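You operate a simulated robot arm through the tools that you are given. There is no shell and no other tool. Be economical: measure what you need, move in short steps, check, and stop when the job is done.

You are at the controls of a simulated two-armed robot. One attempt, no reset.

Task
Brush the dust off the clamped paperback's spine, free it and stand it in the empty rack slot.
Fine: lever fully back; spine up; the soft brush goes back. Set down upright: soft wooden brush. What is to be rubbed or washed off counts as gone when no trace of it is left.

The check looks at the end state, three seconds after you hand in, the way a careful person would. Anything else that was tipped, shoved, dropped, spilled or broken makes it a failure.

Robot
Two 7-joint arms with fingered hands on one trunk, on a base that drives. Base frame: it is fixed to the floor where the robot stands at the start and does not move with it; the origin is under the middle of the robot, x ahead of it, y to its left, z up; the surface under the hand at the start is at about z = 0.762. Readings come in m, degrees, newtons and seconds.
The left shoulder is at the start at [0.07, 0.142, 1.139], the right one opposite. With the tool pointing down near the work surface each hand reaches from about 0.36 to 0.78 m from the robot's upright axis, wherever it stands, measured 20 degrees to its own side. Places, roughly: lever of the book clamp [0.5, 0, 0.8]; rack slot by the book clamp [0.5, 0.2, 0.8]; soft wooden brush (4x9x5 cm) [0.5, -0.1, 0.8]. Payload 3.6 kg a hand.
The tool frame of a hand sits at the grasp point between the pads (the TCP): z along the fingers, y along the line on which they close. The tips reach 0.025 m beyond it. Largest opening 0.088 m; the body of the gripper starts 0.029 m behind the TCP. The gripper is a hand of 5 fingers: y runs from the thumb to the fingers, the wrist lies at [-0.013, -0.097, -0.162] in the tool frame, and closing takes about 1.5 s.
Orientation is that of the tool frame in the base frame, as a unit quaternion [x, y, z, w]. With the fingers straight down and the wrist toward the robot, the tool's x, y and z point along [0, 1, 0], [1, 0, 0] and [0, 0, -1] of the base frame.

Tools
- The arms move only by the tool move_arm. It takes "left_commands", "right_commands" or both (then of equal length, played together; a hand with none holds still); each is a list of rows, each a list of 6 numbers: the shift along the tool's x, y, z in units of 20 mm (1.0 is 20 mm), then the turn, a rotation vector about the tool's x, y, z in units of 4 degrees (1.0 is 4 degrees). In form: [[x, y, z, ax, ay, az], ...]. A call has 1 to 10 rows; each row shifts and turns the commanded pose from where the row before left it, along the tool's axes as they then stand. "left_fingers" and "right_fingers" are, for a hand that has rows, the opening, from 0 (shut) to 1 (fully open), set as the call begins (left out, the last holds). A call with a number of a shift or a turn outside -1 to 1 is refused whole. A row lasts 0.2 s, in which the tool goes at most 0.05 m and 8.6 degrees; a call with a longer step from one row to the next is refused whole, and so is a gripper value outside its range. A pose out of reach is approached as far as the arm can. The call stops where the force on the tool passes 80 N (or 10 N more than at its start, if that is more) or the arm is blocked; 0.2 s more then pass. Each finger travels about 0.072 m/s and halts on what it meets, pressing with about 22 N; the grip force reading is that of the motor and also rises with nothing between the fingers. The clock runs only during rows and for 0.2 s after the last one: add rows that do not move to give the fingers time. The reply holds the time, the measured pose of the TCP, the force on the tool along the base axes, the opening and the grip force, in the units named above and with some noise, with the torque about the TCP (base axes, N m) and any sound that the robot's microphone picked up, and new pictures: "views" is both (left out), scene, wrist or none (wrist: the cameras of the hands that moved).
- Cameras (640 x 400 px; columns grow to the right, rows downward): "scene" is now at [0.1458, 0.015, 1.3713]; the picture's right is [0.17, -0.98, 0.00], its down [-0.61, -0.11, -0.79] and it looks along [0.78, 0.14, -0.62] (base axes); focal length 229 px, centre (320, 200). "left" rides on the left gripper at [-0.059, -0.079, -0.105] in its tool frame; the picture's right is [-0.73, -0.32, 0.61], its down [0.62, -0.68, 0.38] and it looks along [0.29, 0.66, 0.70] (tool axes); focal length 234 px, centre (320, 200). "right" rides on the right gripper at [0.059, -0.079, -0.105] in its tool frame; the picture's right is [-0.73, 0.32, -0.61], its down [-0.62, -0.68, 0.38] and it looks along [-0.29, 0.66, 0.70] (tool axes); focal length 234 px, centre (320, 200). There is no depth. A picture from a camera that has moved, and an enlarged one, comes with that camera's place and axes in the base frame and with its lens. The place of the scene camera against the robot may be out by one fixed shift of up to 0.018 m in any direction.
- raise_lower(by): slides the trunk up (or, below 0, down) by that many m; the arms and the scene camera ride with it, the base frame stays. It gives what a move gives, with no picture.
- drive_base(legs): drives the robot by 1 to 6 legs, each [ahead, left, turn to the left] in m, m and degrees, along the robot's own axes; the way and the turn of a leg run together, so that a leg with both is an arc; at most 1.5 m and 180 degrees a leg. The arms and the cameras ride along, it lands a little off, and it stops where it bumps. It gives what a move gives, and a new picture of the scene camera.
- preshape(shape, hand): the hand has 5 fingers and takes this shape, open, in about a second: jaw (thumb against the fingers, like two jaws); tri (thumb and two fingers); tip (a fingertip pinch); poke (one finger out to press); point (the index stretched); flat (the hand flat); cup (the hand cupped); fist (a fist). The gripper value then closes the fingers along that shape, each until it touches; the sizes above hold for jaw. It gives what a move gives, with no picture.
- turn_head(pan, tilt): turns the head with the scene camera to pan (to the left, within 86 degrees either way) and tilt (down, from -29 to 69), counted from straight ahead of the robot. It gives what a move gives, and a new picture of the scene camera.
- close_up(camera, box): a new picture of the part [left, top, right, bottom] of that camera's present view, enlarged. No time passes.
- job_done(): hands the job in; it is judged then, once.

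Go step by step. Nothing tells you exact positions but the pictures and the camera data: compare them with the known pose of the tool, close in by small moves and look again before you grip or let go. The budget is 120 turns and 260 pictures, counting those below and the enlarged ones. Unless the task says otherwise, let go and move clear before handing in.

The tools are called as a command line: name --argument value ..., lists and objects as JSON in quotes. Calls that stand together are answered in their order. move_arm: Moves the arms, as the interface text tells. Its arguments: {"type":"object","properties":{"left_commands":{"type":"array"},"left_fingers":{"type":"number"},"right_commands":{"type":"array"},"right_fingers":{"type":"number"},"views":{"type":"string","enum":["both","scene","wrist","none"]}},"required":[]} The other tools are called the same way: raise_lower (by) slides the trunk up or down; preshape (shape, hand) gives the hand a shape; drive_base (legs) drives the base; turn_head (pan, tilt) turns the head that bears the scene camera; close_up (camera, box) takes an enlarged picture of a part of a camera's view; job_done () hands the job in.

At the start:

```text
time_s: 0.0
left_position: [0.5024, 0.267, 1.1374]
left_tool_rot: [0.707, 0.707, 0.001, 0.0]
left_ft_force: [0.5, 0.4, 0.5]
left_torque: [0.02, -0.01, 0.0]
left_opening: 0.0878
left_grip_force: 0.0
left_shape: jaw
right_position: [0.5575, -0.1058, 1.2151]
right_tool_rot: [0.708, 0.707, 0.0, 0.0]
right_ft_force: [0.2, 0.3, -0.4]
right_torque: [0.0, -0.03, 0.01]
right_opening: 0.0877
right_grip_force: 0.0
right_shape: jaw
trunk travel left (down, up): [-0.675, 0.265]
robot x, y, heading: [-0.0017, 0.0015, -0.1]
head pan, tilt: [10.0, 38.1]
```

scene: 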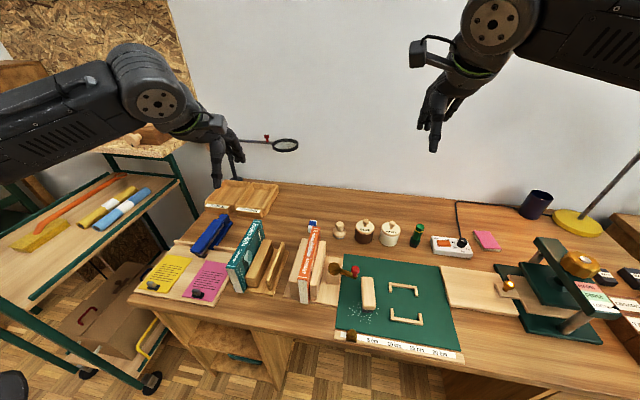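
right: 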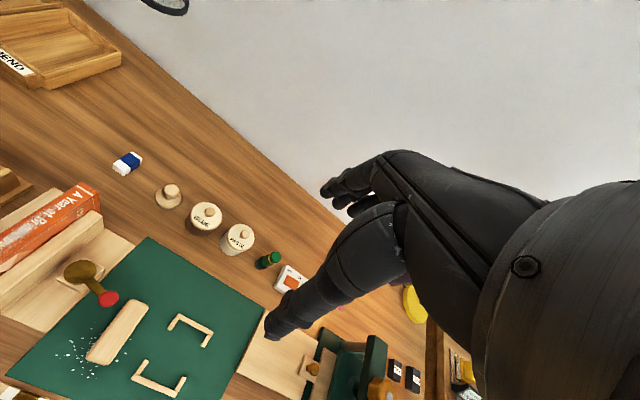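
left: 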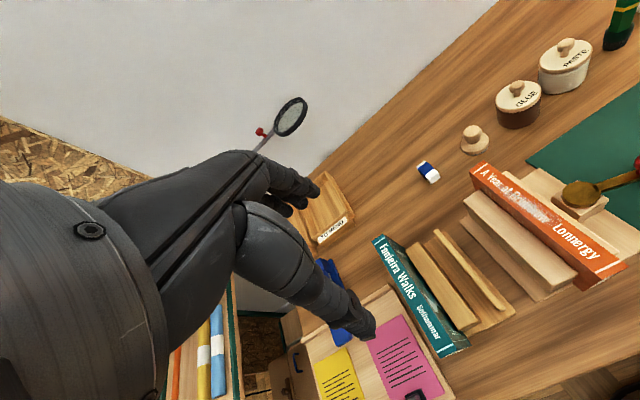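

I see the clamped orange paperback, the clamp lever with a red knob, the brush on the green mat beside it, and the rack to the left with a teal book and an empty slot. I'll look closer first.

close_up --camera "scene" --box '[220, 200, 420, 325]'

close_up --camera "left" --box '[360, 120, 640, 360]'

close_up --camera "right" --box '[0, 160, 260, 400]'

```text
3.20 times, centred on (320, 262) of scene
camera zoom: at [0.1458, 0.015, 1.3713], right [0.17, -0.98, 0.0], down [-0.61, -0.11, -0.79], along [0.78, 0.14, -0.62], focal length 734 px, centre (320, 0)
```

zoom: 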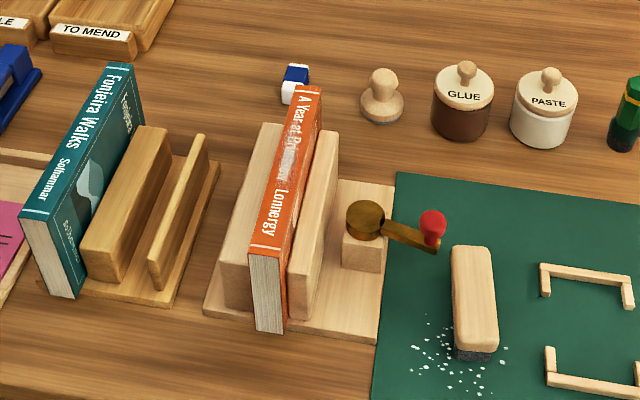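

```text
1.67 times, centred on (500, 240) of left
camera zoom: at [0.4232, 0.2068, 1.2418], right [-0.32, -0.73, -0.61], down [-0.68, 0.62, -0.38], along [0.66, 0.29, -0.7], focal length 390 px, centre (20, 133)
```

zoom: 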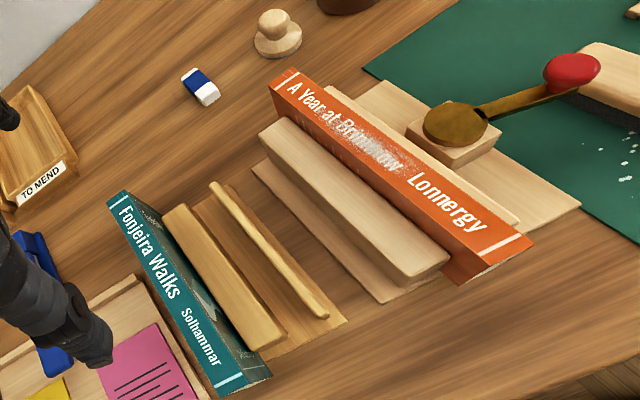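

```text
1.67 times, centred on (130, 280) of right
camera zoom: at [0.4782, -0.0466, 1.3206], right [0.32, -0.73, 0.61], down [-0.68, -0.62, -0.38], along [0.66, -0.29, -0.7], focal length 390 px, centre (637, 67)
```

zoom: 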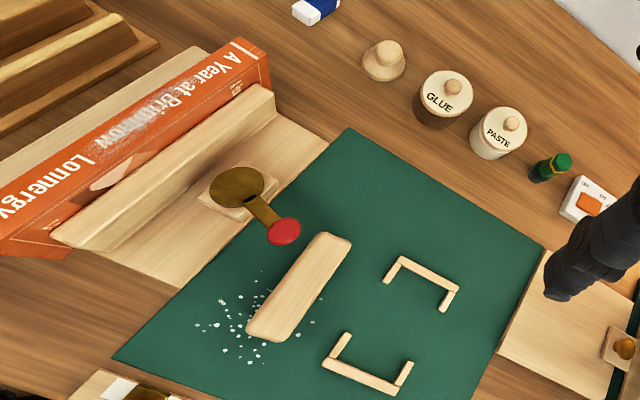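

close_up --camera "scene" --box '[285, 215, 381, 275]'

close_up --camera "scene" --box '[285, 245, 381, 305]'

close_up --camera "scene" --box '[221, 235, 317, 295]'

close_up --camera "scene" --box '[340, 260, 460, 335]'

```text
6.67 times, centred on (333, 245) of scene
camera zoom: at [0.1458, 0.015, 1.3713], right [0.17, -0.98, 0.0], down [-0.61, -0.11, -0.79], along [0.78, 0.14, -0.62], focal length 1529 px, centre (233, -100)
```

zoom: 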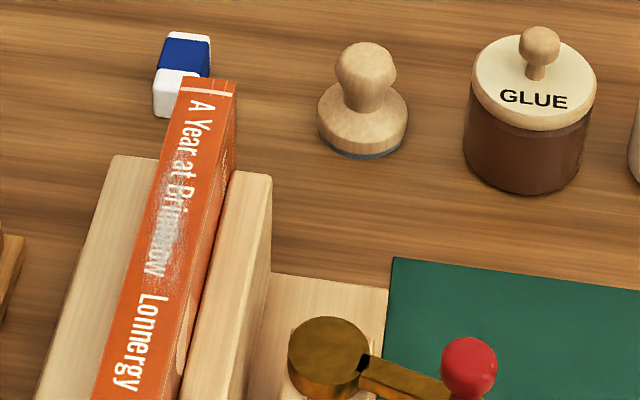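

```text
6.67 times, centred on (333, 275) of scene
camera zoom: at [0.1458, 0.015, 1.3713], right [0.17, -0.98, 0.0], down [-0.61, -0.11, -0.79], along [0.78, 0.14, -0.62], focal length 1529 px, centre (233, -300)
```

zoom: 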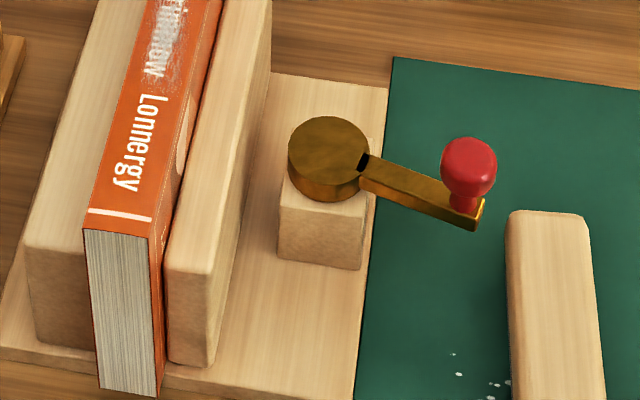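

```text
6.67 times, centred on (269, 265) of scene
camera zoom: at [0.1458, 0.015, 1.3713], right [0.17, -0.98, 0.0], down [-0.61, -0.11, -0.79], along [0.78, 0.14, -0.62], focal length 1529 px, centre (660, -233)
```

zoom: 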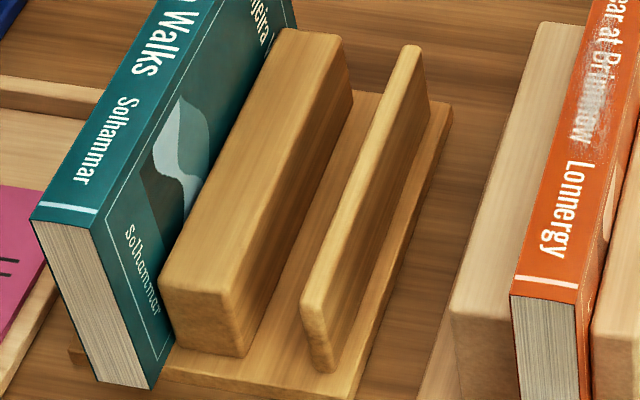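

```text
5.33 times, centred on (400, 298) of scene
camera zoom: at [0.1458, 0.015, 1.3713], right [0.17, -0.98, 0.0], down [-0.61, -0.11, -0.79], along [0.78, 0.14, -0.62], focal length 1223 px, centre (-107, -320)
```

zoom: 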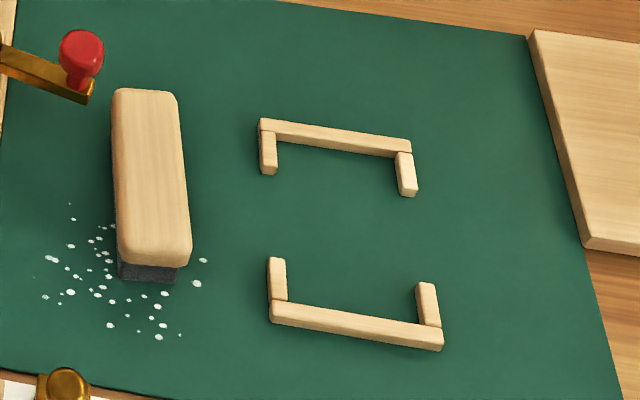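

close_up --camera "right" --box '[60, 290, 236, 400]'

turn_head --pan 0 --tilt 60

```text
3.64 times, centred on (148, 345) of right
camera zoom: at [0.4782, -0.0466, 1.3206], right [0.32, -0.73, 0.61], down [-0.68, -0.62, -0.38], along [0.66, -0.29, -0.7], focal length 852 px, centre (946, -327)
```

zoom: 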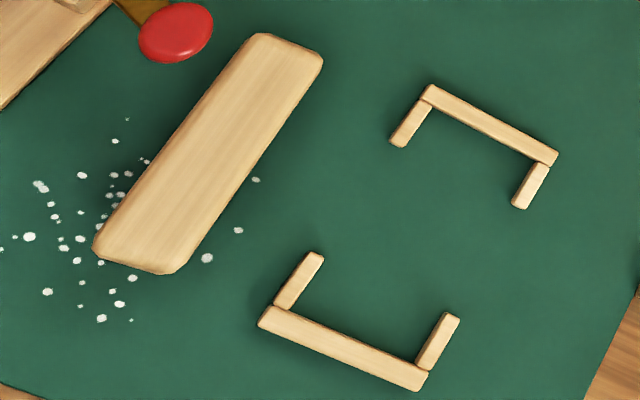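

```text
time_s: 0.9
left_position: [0.5021, 0.2667, 1.1378]
left_tool_rot: [0.707, 0.707, 0.0, 0.0]
left_ft_force: [-0.5, -0.1, 0.5]
left_torque: [-0.03, 0.01, 0.03]
left_opening: 0.0878
left_grip_force: 0.1
left_shape: jaw
right_position: [0.5564, -0.1052, 1.2152]
right_tool_rot: [0.708, 0.707, 0.0, 0.001]
right_ft_force: [-0.2, -0.1, -0.3]
right_torque: [0.02, 0.0, 0.04]
right_opening: 0.0878
right_grip_force: 0.1
right_shape: jaw
trunk travel left (down, up): [-0.675, 0.265]
robot x, y, heading: [-0.0025, -0.0017, -0.3]
head pan, tilt: [0.0, 60.0]
camera scene: at [0.1275, 0.0, 1.3417], right [0.0, -1.0, 0.0], down [-0.87, 0.0, -0.5], along [0.5, 0.0, -0.87], focal length 229 px, centre (320, 200)
```

scene: 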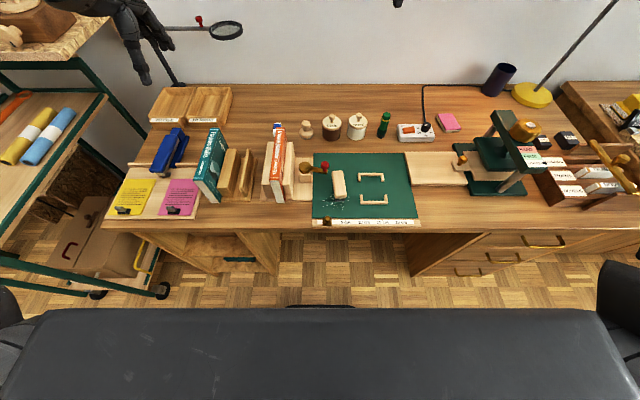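

Brush is about (0.48, -0.05), book spine along x at y ≈ 0.11. I'll turn the right hand 90° so it can close across the brush, lowering it as I go.

move_arm --right_commands '[[0, 0, 1, 0, 0, -1], [0, 0, 1, 0, 0, -1], [0, 0, 1, 0, 0, -1], [0, 0, 1, 0, 0, -1], [0, 0, 1, 0, 0, -1], [0, 0, 0.5, 0, 0, -1], [0, 0, 0, 0, 0, -1], [0, 0, 0, 0, 0, -1], [0, 0, 0, 0, 0, -1], [0, 0, 0, 0, 0, -1]]' --right_fingers 1 --views "none"

move_arm --right_commands '[[0, 0, 0, 0, 0, -1], [0, 0, 0, 0, 0, -1], [0, 0, 0, 0, 0, -1], [0, 0, 0, 0, 0, -1], [0, 0, 0, 0, 0, -1], [0, 0, 0, 0, 0, -1], [0, 0, 0, 0, 0, -1], [0, 0, 0, 0, 0, -1], [0, 0, 0, 0, 0, -1], [0, 0, 0, 0, 0, -1]]' --views "wrist"

```text
time_s: 3.1
left_position: [0.5012, 0.2658, 1.1376]
left_tool_rot: [0.707, 0.707, 0.0, 0.0]
left_ft_force: [-1.5, -0.6, -1.1]
left_torque: [-0.03, 0.03, 0.0]
left_opening: 0.0875
left_grip_force: 0.0
left_shape: jaw
right_position: [0.558, -0.1057, 1.1043]
right_tool_rot: [0.423, 0.906, 0.0, -0.001]
right_ft_force: [0.5, -0.3, -0.2]
right_torque: [0.01, 0.0, 0.02]
right_opening: 0.0876
right_grip_force: 0.1
right_shape: jaw
trunk travel left (down, up): [-0.675, 0.265]
robot x, y, heading: [0.0012, -0.0029, -0.1]
head pan, tilt: [0.0, 60.0]
```

```text
time_s: 5.3
left_position: [0.4998, 0.2659, 1.1373]
left_tool_rot: [0.707, 0.707, -0.001, 0.0]
left_ft_force: [-0.7, 0.4, -0.6]
left_torque: [0.03, -0.02, -0.01]
left_opening: 0.0876
left_grip_force: 0.0
left_shape: jaw
right_position: [0.5585, -0.1072, 1.1045]
right_tool_rot: [0.088, 0.996, 0.0, -0.001]
right_ft_force: [-0.4, -0.1, -0.8]
right_torque: [0.04, -0.02, -0.01]
right_opening: 0.088
right_grip_force: 0.1
right_shape: jaw
trunk travel left (down, up): [-0.675, 0.265]
robot x, y, heading: [0.0014, 0.001, -0.1]
head pan, tilt: [0.0, 60.0]
camera right: at [0.486, -0.1731, 1.2101], right [0.77, 0.19, 0.61], down [0.5, -0.78, -0.38], along [0.4, 0.6, -0.7], focal length 234 px, centre (320, 200)
```

right: 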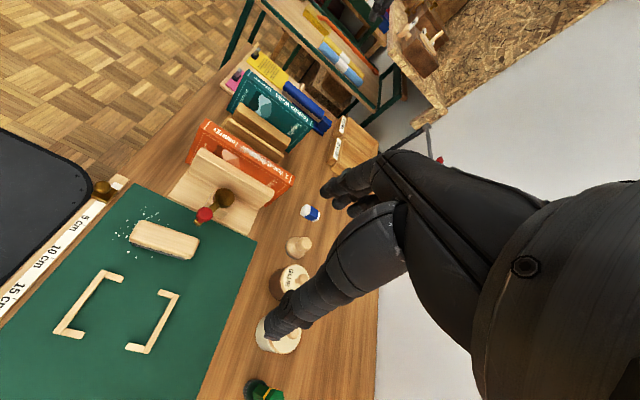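

close_up --camera "right" --box '[40, 180, 280, 360]'

close_up --camera "scene" --box '[220, 120, 420, 245]'

```text
2.22 times, centred on (160, 270) of right
camera zoom: at [0.486, -0.1731, 1.2101], right [0.77, 0.19, 0.61], down [0.5, -0.78, -0.38], along [0.4, 0.6, -0.7], focal length 520 px, centre (676, 44)
```

zoom: 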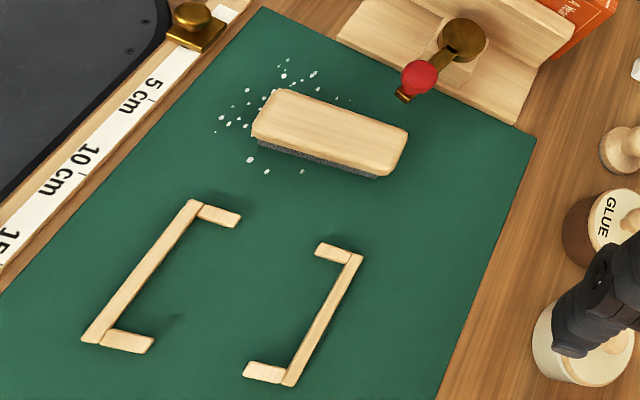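

```text
3.20 times, centred on (320, 182) of scene
camera zoom: at [0.1276, 0.0001, 1.3417], right [0.0, -1.0, 0.0], down [-0.87, 0.0, -0.5], along [0.5, 0.0, -0.87], focal length 734 px, centre (320, 256)
```

zoom: 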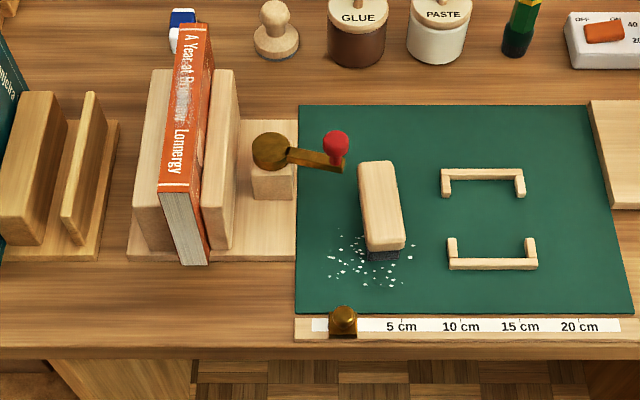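

move_arm --right_commands '[[0, 0, 0, 0, 0, -1], [0, 0, 0, 0, 0, -1], [0, 0, 0, 0, 0, -1], [0, 0, 0, 0, 0, -1], [0.83, 0.62, 1, 0, 0, 0], [0.83, 0.62, 1, 0, 0, 0], [0.83, 0.62, 1, 0, 0, 0], [0.83, 0.62, 1, 0, 0, 0], [0.83, 0.62, 1, 0, 0, 0], [0, 0, 1, 0, 0, 0]]' --right_fingers 0.75

```text
time_s: 7.5
left_position: [0.5009, 0.2658, 1.1384]
left_tool_rot: [0.708, 0.706, 0.0, 0.0]
left_ft_force: [-0.2, 0.1, 0.6]
left_torque: [0.03, 0.02, -0.03]
left_opening: 0.0877
left_grip_force: 0.1
left_shape: jaw
right_position: [0.4698, -0.0527, 0.9862]
right_tool_rot: [-0.052, 0.999, -0.001, 0.0]
right_ft_force: [0.8, 0.7, -0.7]
right_torque: [0.01, 0.02, -0.01]
right_opening: 0.0661
right_grip_force: 0.1
right_shape: jaw
trunk travel left (down, up): [-0.675, 0.265]
robot x, y, heading: [0.0028, -0.0002, -0.0]
head pan, tilt: [0.0, 60.0]
camera scene: at [0.1279, -0.0003, 1.3417], right [0.0, -1.0, 0.0], down [-0.87, 0.0, -0.5], along [0.5, 0.0, -0.87], focal length 229 px, centre (320, 200)
camera right: at [0.4194, -0.1367, 1.0908], right [0.69, 0.4, 0.61], down [0.69, -0.61, -0.38], along [0.22, 0.68, -0.7], focal length 234 px, centre (320, 200)
```

scene: 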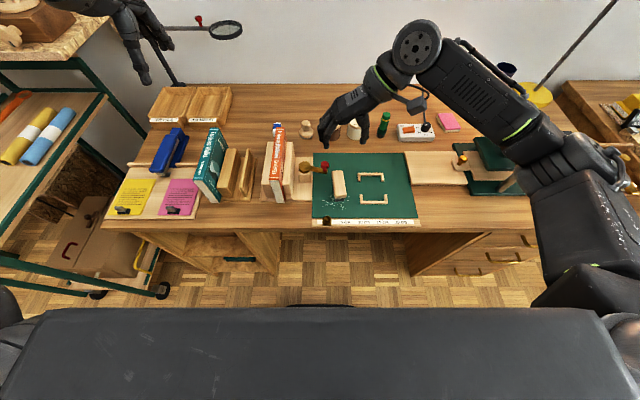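
right: 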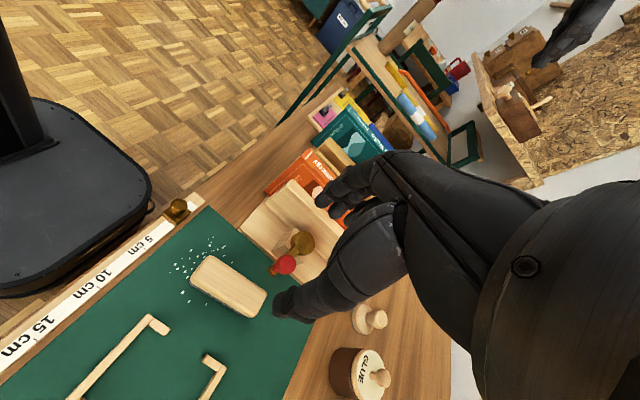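

close_up --camera "right" --box '[160, 230, 320, 330]'

```text
4.00 times, centred on (240, 280) of right
camera zoom: at [0.4194, -0.1367, 1.0908], right [0.69, 0.4, 0.61], down [0.69, -0.61, -0.38], along [0.22, 0.68, -0.7], focal length 937 px, centre (640, -120)
```

zoom: 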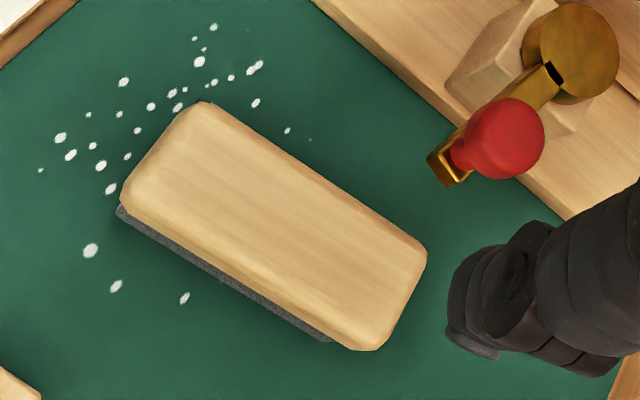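

close_up --camera "scene" --box '[280, 60, 440, 220]'

close_up --camera "right" --box '[240, 130, 440, 340]'

```text
2.50 times, centred on (360, 140) of scene
camera zoom: at [0.1279, -0.0003, 1.3417], right [0.0, -1.0, 0.0], down [-0.87, 0.0, -0.5], along [0.5, 0.0, -0.87], focal length 574 px, centre (220, 350)
```

zoom: 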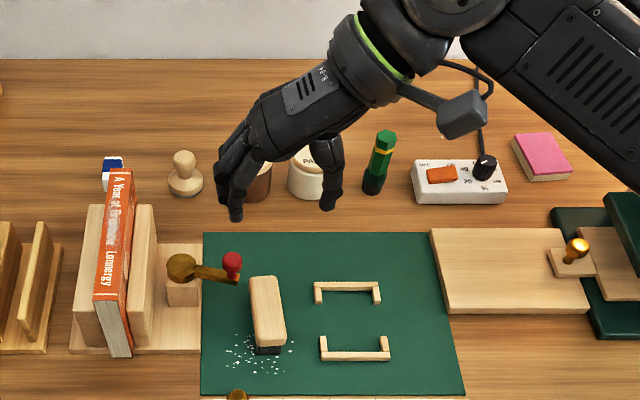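

```text
1.90 times, centred on (340, 235) of right
camera zoom: at [0.4194, -0.1367, 1.0908], right [0.69, 0.4, 0.61], down [0.69, -0.61, -0.38], along [0.22, 0.68, -0.7], focal length 446 px, centre (282, 133)
```

zoom: 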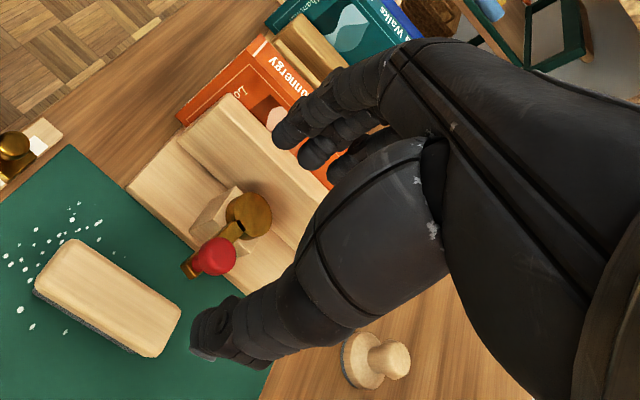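

move_arm --right_commands '[[0.79, -0.37, 0, 0, 0, 0], [0, 0, 1, 0, 0, 0], [0, 0, 1, 0, 0, 0], [0, 0, 1, 0, 0, 0], [0, 0, 1, 0, 0, 0], [0, 0, 1, 0, 0, 0], [0, 0, 1, 0, 0, 0], [0, 0, 0, 0, 0, 0]]' --right_fingers 0.68

close_up --camera "scene" --box '[290, 130, 410, 230]'

```text
time_s: 9.3
left_position: [0.5008, 0.2661, 1.1368]
left_tool_rot: [0.707, 0.707, 0.001, 0.0]
left_ft_force: [-0.2, 0.3, 0.3]
left_torque: [0.0, 0.01, -0.01]
left_opening: 0.0875
left_grip_force: 0.0
left_shape: jaw
right_position: [0.4537, -0.0611, 0.8644]
right_tool_rot: [-0.051, 0.999, 0.0, 0.0]
right_ft_force: [0.2, 0.6, 0.7]
right_torque: [-0.04, -0.03, 0.06]
right_opening: 0.0602
right_grip_force: 0.0
right_shape: jaw
trunk travel left (down, up): [-0.675, 0.265]
robot x, y, heading: [0.0005, 0.0008, -0.0]
head pan, tilt: [0.0, 60.0]
camera scene: at [0.1274, 0.0, 1.3417], right [0.0, -1.0, 0.0], down [-0.87, 0.0, -0.5], along [0.5, 0.0, -0.87], focal length 229 px, centre (320, 200)
camera right: at [0.4033, -0.1454, 0.9692], right [0.69, 0.4, 0.61], down [0.69, -0.61, -0.38], along [0.22, 0.68, -0.7], focal length 234 px, centre (320, 200)
```

scene: 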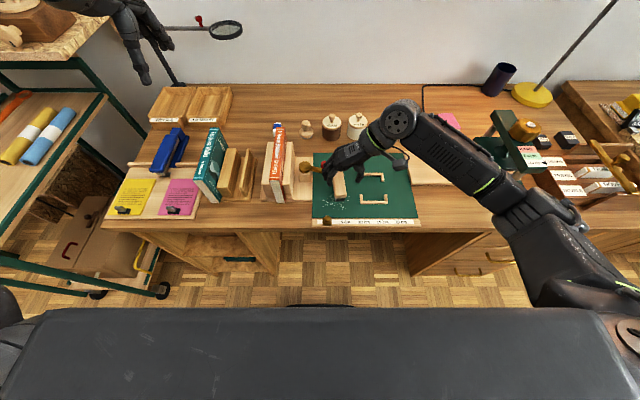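
right: 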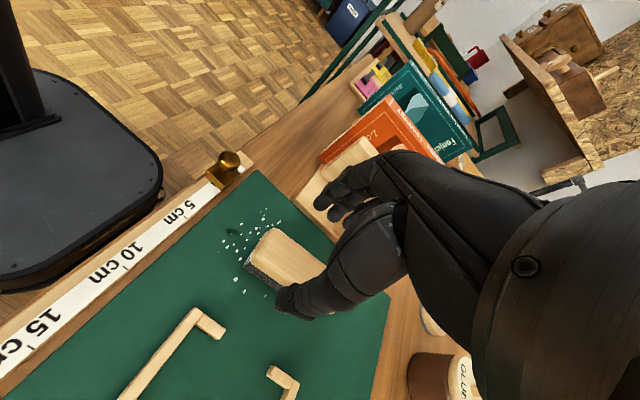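

```text
4.00 times, centred on (350, 180) of scene
camera zoom: at [0.1274, 0.0, 1.3417], right [0.0, -1.0, 0.0], down [-0.87, 0.0, -0.5], along [0.5, 0.0, -0.87], focal length 918 px, centre (200, 280)
```

zoom: 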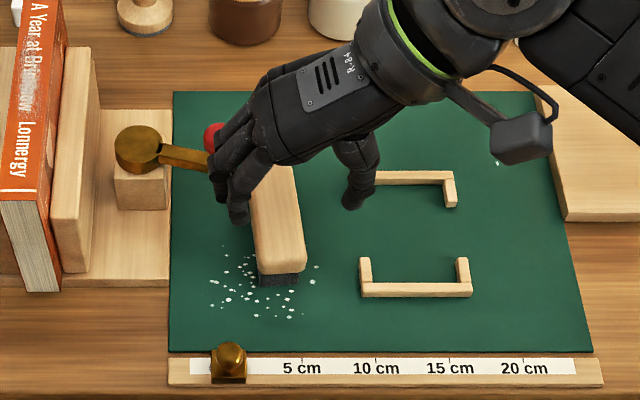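

close_up --camera "scene" --box '[325, 145, 389, 193]'

close_up --camera "right" --box '[220, 130, 420, 340]'

```text
8.33 times, centred on (357, 169) of scene
camera zoom: at [0.1274, 0.0, 1.3417], right [0.0, -1.0, 0.0], down [-0.87, 0.0, -0.5], along [0.5, 0.0, -0.87], focal length 1912 px, centre (12, 458)
```

zoom: 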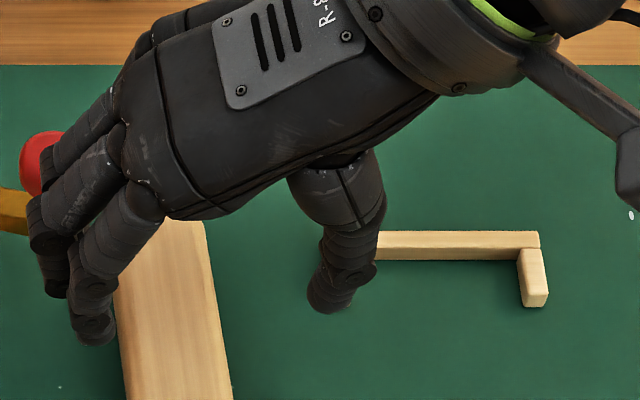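

```text
1.90 times, centred on (320, 235) of right
camera zoom: at [0.4033, -0.1454, 0.9692], right [0.69, 0.4, 0.61], down [0.69, -0.61, -0.38], along [0.22, 0.68, -0.7], focal length 446 px, centre (320, 133)
```

zoom: 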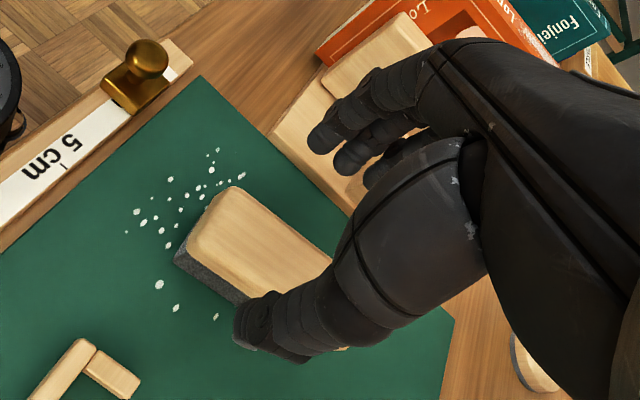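

The ring and little fingers would come down near the lever knob, so I'll raise slightly and switch to the three-finger shape, which keeps them out of the way.

move_arm --right_commands '[[0, 0, -1, 0, 0, 0], [0, 0, -1, 0, 0, 0]]' --views "none"

preshape --shape "tri" --hand "right"

close_up --camera "scene" --box '[315, 125, 411, 197]'

close_up --camera "right" --box '[180, 130, 440, 340]'

```text
time_s: 9.9
left_position: [0.4998, 0.2671, 1.1377]
left_tool_rot: [0.707, 0.707, 0.0, 0.0]
left_ft_force: [-0.2, -0.6, -0.1]
left_torque: [0.02, -0.01, 0.02]
left_opening: 0.0876
left_grip_force: 0.0
left_shape: jaw
right_position: [0.4546, -0.0605, 0.9046]
right_tool_rot: [-0.051, 0.999, 0.0, 0.0]
right_ft_force: [0.0, -0.3, 0.9]
right_torque: [-0.01, 0.0, 0.01]
right_opening: 0.0604
right_grip_force: 0.1
right_shape: jaw
trunk travel left (down, up): [-0.675, 0.265]
robot x, y, heading: [0.001, 0.0006, -0.0]
head pan, tilt: [0.0, 60.0]
```

```text
time_s: 10.8
left_position: [0.5015, 0.2678, 1.1374]
left_tool_rot: [0.707, 0.707, 0.0, -0.001]
left_ft_force: [0.5, -0.3, -0.6]
left_torque: [-0.04, 0.01, 0.01]
left_opening: 0.0874
left_grip_force: 0.0
left_shape: jaw
right_position: [0.4543, -0.061, 0.9036]
right_tool_rot: [-0.052, 0.999, 0.0, 0.0]
right_ft_force: [0.1, -0.8, 0.4]
right_torque: [-0.01, 0.0, 0.0]
right_opening: 0.0879
right_grip_force: 0.0
right_shape: tri
trunk travel left (down, up): [-0.675, 0.265]
robot x, y, heading: [-0.0016, 0.0033, -0.1]
head pan, tilt: [0.0, 60.0]
```

```text
5.56 times, centred on (363, 161) of scene
camera zoom: at [0.1275, 0.0, 1.3417], right [0.0, -1.0, 0.0], down [-0.87, 0.0, -0.5], along [0.5, 0.0, -0.87], focal length 1274 px, centre (81, 417)
```

zoom: 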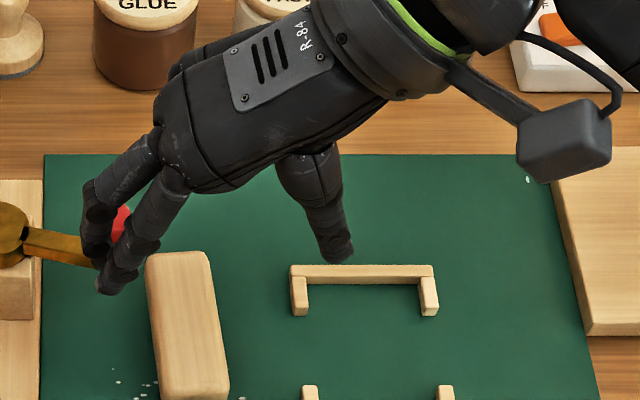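

```text
1.90 times, centred on (310, 235) of right
camera zoom: at [0.4035, -0.1452, 1.0095], right [0.69, 0.4, 0.61], down [0.69, -0.61, -0.38], along [0.22, 0.68, -0.7], focal length 446 px, centre (339, 133)
```

zoom: 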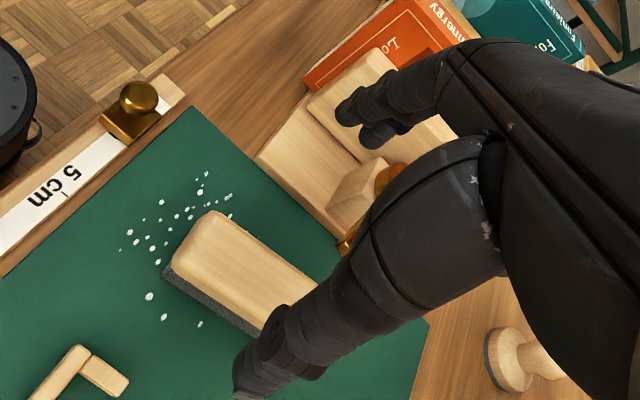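

move_arm --right_commands '[[0.2, 0, 0, 0, 0, 0], [0, 0, 0, 0, 0, 0], [0, 0, 1, 0, 0, 0], [0, 0, 1, 0, 0, 0], [0, 0, 1, 0, 0, 0], [0, 0, 0, 0, 0, 0]]' --right_fingers 0.66 --views "none"

close_up --camera "scene" --box '[315, 135, 411, 207]'

close_up --camera "right" --box '[180, 130, 440, 340]'

```text
time_s: 12.2
left_position: [0.5012, 0.2663, 1.1382]
left_tool_rot: [0.707, 0.708, 0.001, 0.0]
left_ft_force: [0.0, 0.1, 0.6]
left_torque: [0.03, 0.0, -0.01]
left_opening: 0.0879
left_grip_force: 0.0
left_shape: jaw
right_position: [0.4502, -0.0625, 0.8448]
right_tool_rot: [-0.051, 0.999, 0.0, -0.001]
right_ft_force: [-0.5, 0.9, 0.3]
right_torque: [-0.01, 0.02, -0.04]
right_opening: 0.0586
right_grip_force: 0.1
right_shape: tri
trunk travel left (down, up): [-0.675, 0.265]
robot x, y, heading: [-0.0016, 0.0006, 0.1]
head pan, tilt: [0.0, 60.0]
```

```text
5.56 times, centred on (363, 171) of scene
camera zoom: at [0.1274, 0.0, 1.3417], right [0.0, -1.0, 0.0], down [-0.87, 0.0, -0.5], along [0.5, 0.0, -0.87], focal length 1274 px, centre (81, 361)
```

zoom: 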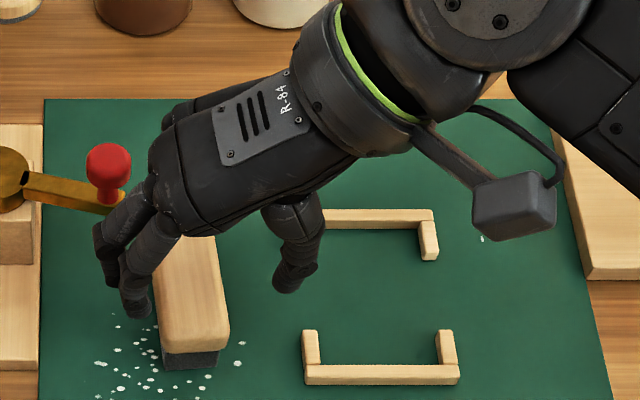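

```text
1.90 times, centred on (310, 235) of right
camera zoom: at [0.3994, -0.1457, 0.9504], right [0.69, 0.4, 0.61], down [0.69, -0.61, -0.38], along [0.22, 0.68, -0.7], focal length 446 px, centre (339, 133)
```

zoom: 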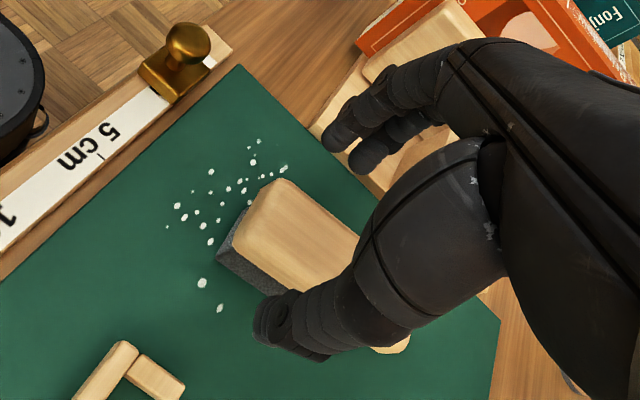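

move_arm --right_commands '[[0, 0, 0.6, 0, 0, 0], [0, 0, 0.6, 0, 0, 0], [0, 0, 0.5, 0, 0, 0], [0, 0, 0, 0, 0, 0]]' --views "none"

close_up --camera "scene" --box '[315, 145, 411, 217]'

close_up --camera "right" --box '[180, 130, 440, 340]'

```text
time_s: 13.2
left_position: [0.5019, 0.2658, 1.1375]
left_tool_rot: [0.707, 0.707, 0.0, 0.001]
left_ft_force: [0.3, 1.3, -0.2]
left_torque: [0.03, -0.03, -0.01]
left_opening: 0.0877
left_grip_force: 0.1
left_shape: jaw
right_position: [0.4496, -0.0622, 0.8097]
right_tool_rot: [-0.051, 0.999, 0.0, -0.001]
right_ft_force: [-0.2, -0.6, -0.8]
right_torque: [-0.01, 0.0, -0.02]
right_opening: 0.0585
right_grip_force: 0.1
right_shape: tri
trunk travel left (down, up): [-0.675, 0.265]
robot x, y, heading: [0.0028, -0.0014, -0.3]
head pan, tilt: [0.0, 60.0]
```

```text
5.56 times, centred on (363, 181) of scene
camera zoom: at [0.1274, 0.0, 1.3417], right [0.0, -1.0, 0.0], down [-0.87, 0.0, -0.5], along [0.5, 0.0, -0.87], focal length 1274 px, centre (81, 306)
```

zoom: 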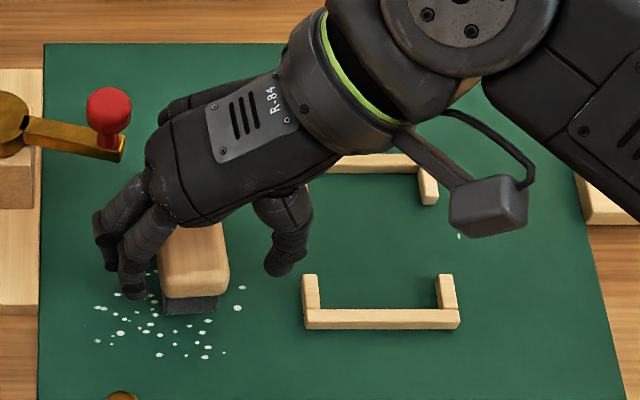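

```text
1.90 times, centred on (310, 235) of right
camera zoom: at [0.3988, -0.146, 0.9158], right [0.69, 0.4, 0.61], down [0.69, -0.61, -0.38], along [0.22, 0.68, -0.7], focal length 446 px, centre (339, 133)
```

zoom: 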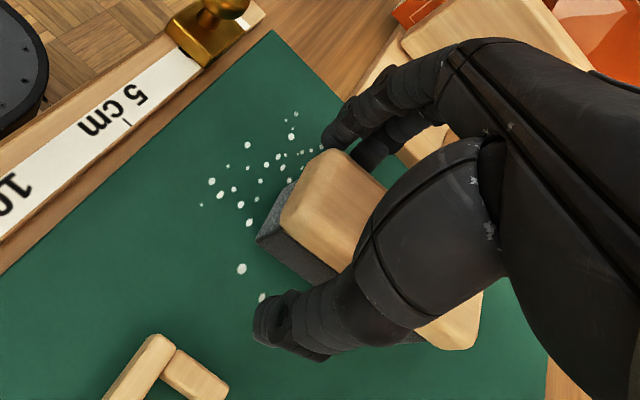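

move_arm --right_commands '[[0, 0, 0, 0, 0, 0], [0, 0, 0, 0, 0, 0], [0, 0, 0, 0, 0, 0], [0, 0, 0, 0, 0, 0], [0, 0, 0, 0, 0, 0], [0, 0, 0, 0, 0, 0], [0, 0, 0, 0, 0, 0]]' --right_fingers 0 --views "none"

close_up --camera "scene" --box '[315, 145, 411, 217]'

close_up --camera "right" --box '[180, 130, 440, 340]'

```text
time_s: 14.8
left_position: [0.5016, 0.2661, 1.1368]
left_tool_rot: [0.707, 0.707, 0.0, -0.001]
left_ft_force: [0.7, 0.2, -0.1]
left_torque: [-0.02, 0.02, 0.03]
left_opening: 0.0877
left_grip_force: 0.0
left_shape: jaw
right_position: [0.4497, -0.0614, 0.8097]
right_tool_rot: [-0.052, 0.999, 0.0, 0.0]
right_ft_force: [-0.4, -0.3, -0.5]
right_torque: [0.01, -0.01, 0.05]
right_opening: 0.0286
right_grip_force: 22.0
right_shape: tri
trunk travel left (down, up): [-0.675, 0.265]
robot x, y, heading: [0.0021, -0.0037, -0.1]
head pan, tilt: [0.0, 60.0]
```

```text
5.56 times, centred on (363, 181) of scene
camera zoom: at [0.1275, 0.0, 1.3417], right [0.0, -1.0, 0.0], down [-0.87, 0.0, -0.5], along [0.5, 0.0, -0.87], focal length 1274 px, centre (81, 306)
```

zoom: 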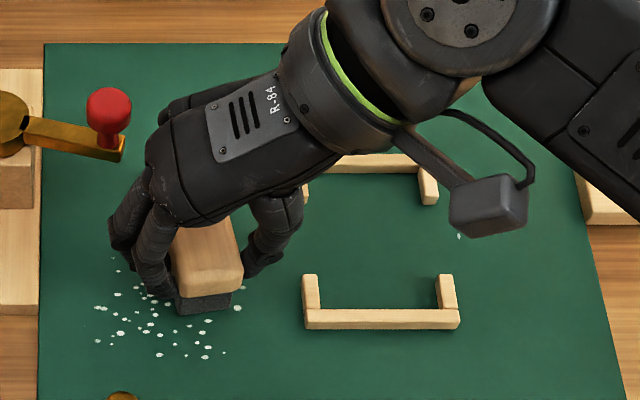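

```text
1.90 times, centred on (310, 235) of right
camera zoom: at [0.3988, -0.1459, 0.9159], right [0.69, 0.4, 0.61], down [0.69, -0.61, -0.38], along [0.22, 0.68, -0.7], focal length 446 px, centre (339, 133)
```

zoom: 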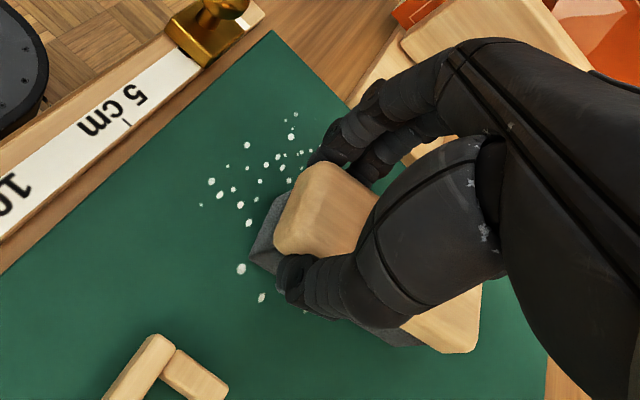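

move_arm --right_commands '[[0, 0, -0.5, 0, 0, 0], [0, 0, -1, 0, 0, 0], [0, 0, -1, 0, 0, 0], [0, 0, -1, 0, 0, 0], [0, 0, -1, 0, 0, 0], [0, 0, -1, 0, 0, 0], [0, 0, -1, 0, 0, 0]]'

close_up --camera "scene" --box '[305, 105, 401, 177]'

close_up --camera "right" --box '[180, 130, 440, 340]'

```text
time_s: 16.4
left_position: [0.5011, 0.2657, 1.137]
left_tool_rot: [0.707, 0.708, 0.0, 0.0]
left_ft_force: [1.1, -0.4, 0.7]
left_torque: [-0.02, 0.0, 0.03]
left_opening: 0.0876
left_grip_force: 0.1
left_shape: jaw
right_position: [0.449, -0.062, 0.9421]
right_tool_rot: [-0.052, 0.999, 0.0, -0.001]
right_ft_force: [0.6, -0.3, -1.5]
right_torque: [-0.01, 0.0, -0.05]
right_opening: 0.0285
right_grip_force: 21.7
right_shape: tri
trunk travel left (down, up): [-0.675, 0.265]
robot x, y, heading: [-0.001, 0.0004, 0.4]
head pan, tilt: [0.0, 60.0]
camera scene: at [0.1274, 0.0, 1.3417], right [0.0, -1.0, 0.0], down [-0.87, 0.0, -0.5], along [0.5, 0.0, -0.87], focal length 229 px, centre (320, 200)
camera right: at [0.398, -0.1463, 1.0474], right [0.69, 0.4, 0.61], down [0.69, -0.61, -0.38], along [0.22, 0.68, -0.7], focal length 234 px, centre (320, 200)
```

scene: 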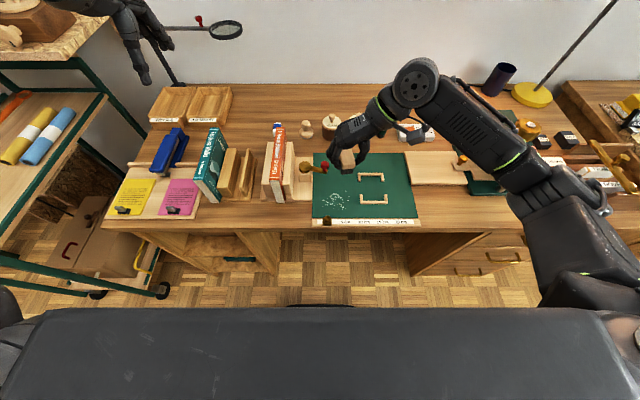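
right: 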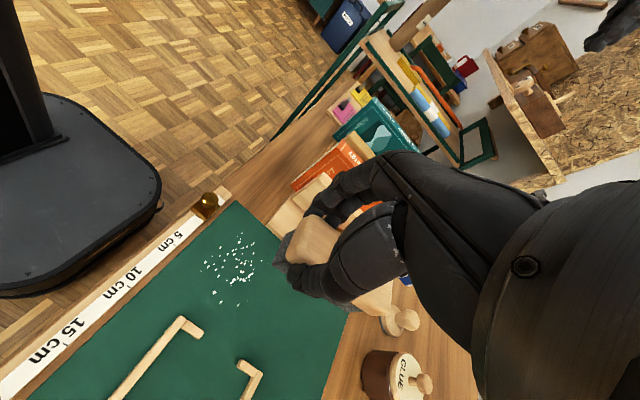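

```text
5.56 times, centred on (353, 141) of scene
camera zoom: at [0.1274, 0.0, 1.3417], right [0.0, -1.0, 0.0], down [-0.87, 0.0, -0.5], along [0.5, 0.0, -0.87], focal length 1274 px, centre (137, 528)
```

zoom: 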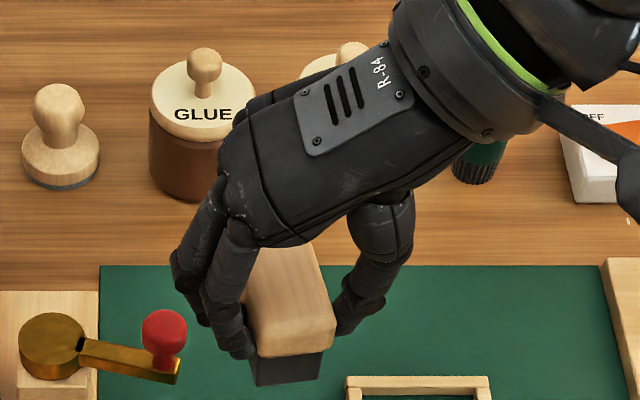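

```text
1.90 times, centred on (310, 235) of right
camera zoom: at [0.398, -0.1463, 1.0474], right [0.69, 0.4, 0.61], down [0.69, -0.61, -0.38], along [0.22, 0.68, -0.7], focal length 446 px, centre (339, 133)
```

zoom: 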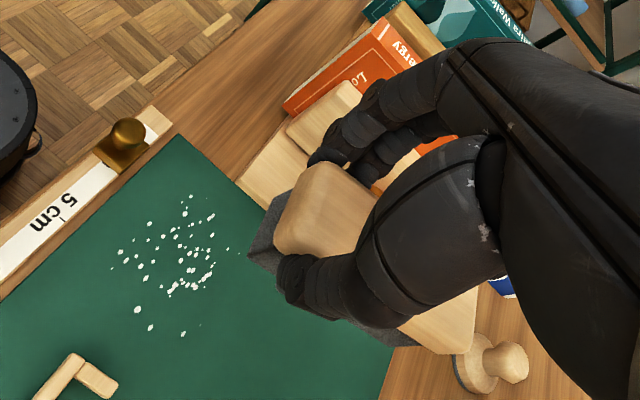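

Brush is held cleanly. Now carrying it above the book spine.

move_arm --right_commands '[[0, 0, -1, 0, 0, 0], [-0.32, 0.916, -0.5, 0, 0, 0], [-0.325, 0.916, 0, 0, 0, 0], [-0.325, 0.916, 0, 0, 0, 0], [-0.325, 0.916, 0, 0, 0, 0], [-0.325, 0.916, 0, 0, 0, 0], [-0.325, 0.916, 0, 0, 0, 0], [-0.325, 0.916, 0, 0, 0, 0], [-0.325, 0.916, 0, 0, 0, 0], [-0.325, 0.916, 0, 0, 0, 0]]'

close_up --camera "scene" --box '[235, 105, 331, 215]'

close_up --camera "right" --box '[180, 130, 440, 340]'

close_up --camera "left" --box '[360, 120, 640, 360]'

```text
time_s: 18.6
left_position: [0.5021, 0.266, 1.1375]
left_tool_rot: [0.707, 0.707, -0.001, 0.001]
left_ft_force: [-0.5, 0.4, 0.6]
left_torque: [-0.01, 0.01, -0.03]
left_opening: 0.0879
left_grip_force: 0.0
left_shape: jaw
right_position: [0.4903, 0.1079, 0.9695]
right_tool_rot: [-0.052, 0.999, -0.001, 0.0]
right_ft_force: [-0.9, 0.3, -0.3]
right_torque: [-0.03, 0.01, 0.01]
right_opening: 0.0286
right_grip_force: 21.9
right_shape: tri
trunk travel left (down, up): [-0.675, 0.265]
robot x, y, heading: [-0.0042, -0.0002, -0.1]
head pan, tilt: [0.0, 60.0]
camera scene: at [0.1277, 0.001, 1.3417], right [0.0, -1.0, 0.0], down [-0.87, 0.0, -0.5], along [0.5, 0.0, -0.87], focal length 229 px, centre (320, 200)
camera right: at [0.4399, 0.0237, 1.076], right [0.69, 0.4, 0.61], down [0.69, -0.61, -0.38], along [0.22, 0.68, -0.7], focal length 234 px, centre (320, 200)
```

scene: 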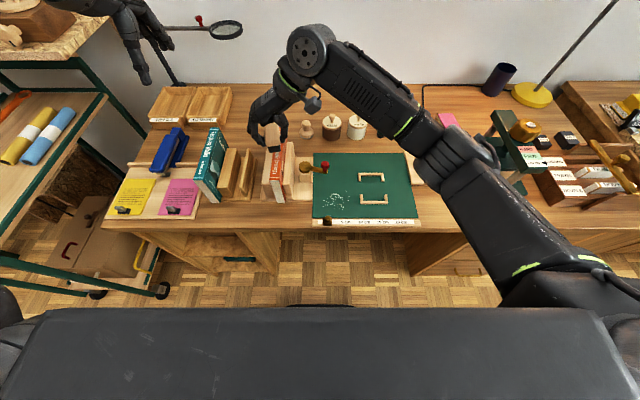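
right: 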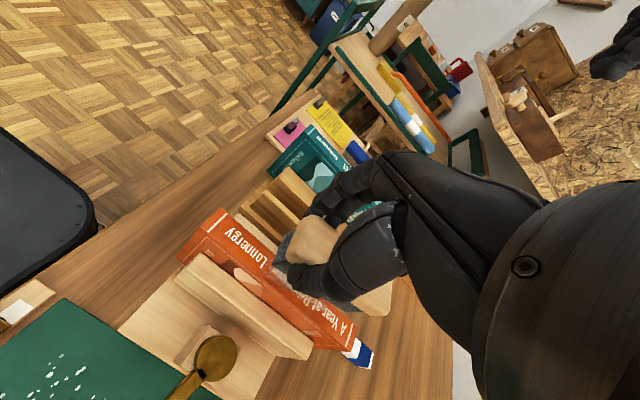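

```text
3.64 times, centred on (283, 160) of scene
camera zoom: at [0.1277, 0.001, 1.3417], right [0.0, -1.0, 0.0], down [-0.87, 0.0, -0.5], along [0.5, 0.0, -0.87], focal length 834 px, centre (454, 346)
```

zoom: 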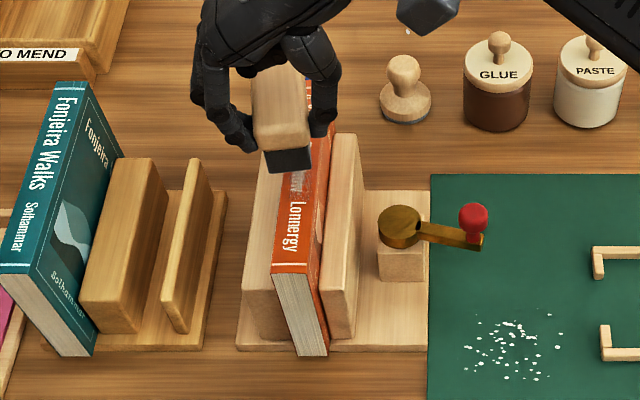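

```text
1.90 times, centred on (310, 235) of right
camera zoom: at [0.4399, 0.0237, 1.076], right [0.69, 0.4, 0.61], down [0.69, -0.61, -0.38], along [0.22, 0.68, -0.7], focal length 446 px, centre (339, 133)
```

zoom: 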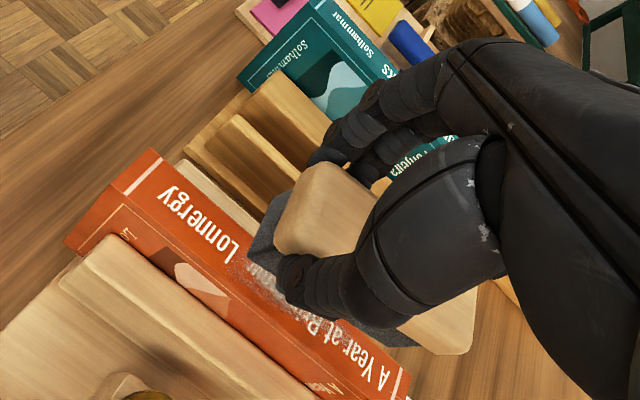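

```text
1.67 times, centred on (500, 240) of left
camera zoom: at [0.4235, 0.2078, 1.2415], right [-0.32, -0.73, -0.61], down [-0.68, 0.62, -0.38], along [0.66, 0.29, -0.7], focal length 390 px, centre (20, 133)
```

zoom: 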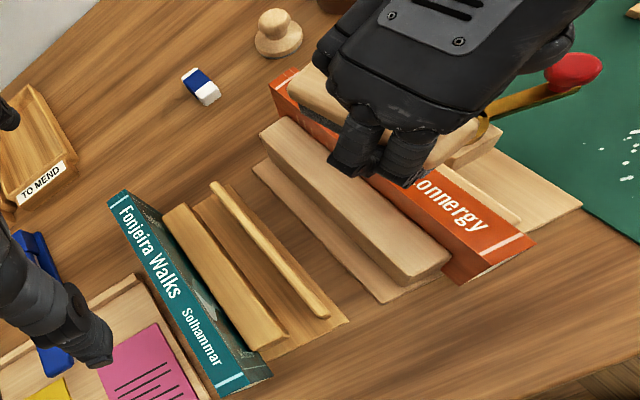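

move_arm --right_commands '[[0, 0.1, 0.4, 0, 0, 0], [0, 0, 0.4, 0, 0, 0], [0, 0, 0.4, 0, 0, 0], [0, 0, 0.4, 0, 0, 0]]' --views "none"

close_up --camera "scene" --box '[255, 115, 319, 195]'

close_up --camera "left" --box '[460, 120, 640, 300]'

```text
time_s: 19.6
left_position: [0.5023, 0.2664, 1.1369]
left_tool_rot: [0.707, 0.707, 0.0, 0.0]
left_ft_force: [0.2, -0.1, 0.2]
left_torque: [0.0, -0.01, -0.03]
left_opening: 0.0877
left_grip_force: 0.1
left_shape: jaw
right_position: [0.491, 0.1096, 0.9399]
right_tool_rot: [-0.051, 0.999, 0.0, 0.0]
right_ft_force: [-1.4, -0.4, -1.4]
right_torque: [-0.01, 0.05, 0.01]
right_opening: 0.0285
right_grip_force: 22.3
right_shape: tri
trunk travel left (down, up): [-0.675, 0.265]
robot x, y, heading: [0.0008, 0.0035, 0.2]
head pan, tilt: [0.0, 60.0]
```

```text
5.00 times, centred on (287, 155) of scene
camera zoom: at [0.1277, 0.0002, 1.3417], right [0.0, -1.0, 0.0], down [-0.87, 0.0, -0.5], along [0.5, 0.0, -0.87], focal length 1147 px, centre (485, 425)
```

zoom: 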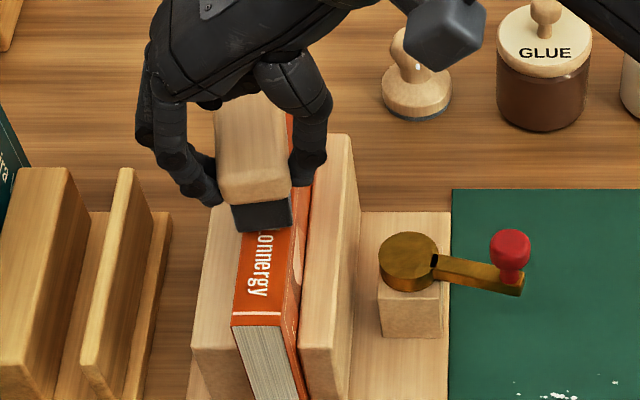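

```text
2.22 times, centred on (550, 210) of left
camera zoom: at [0.4234, 0.207, 1.2417], right [-0.32, -0.73, -0.61], down [-0.68, 0.62, -0.38], along [0.66, 0.29, -0.7], focal length 520 px, centre (-191, 178)
```

zoom: 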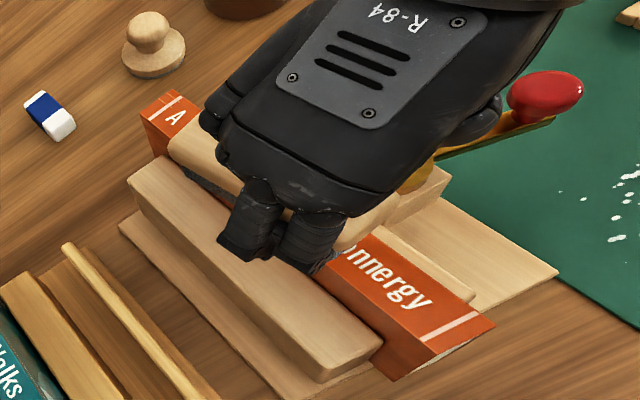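

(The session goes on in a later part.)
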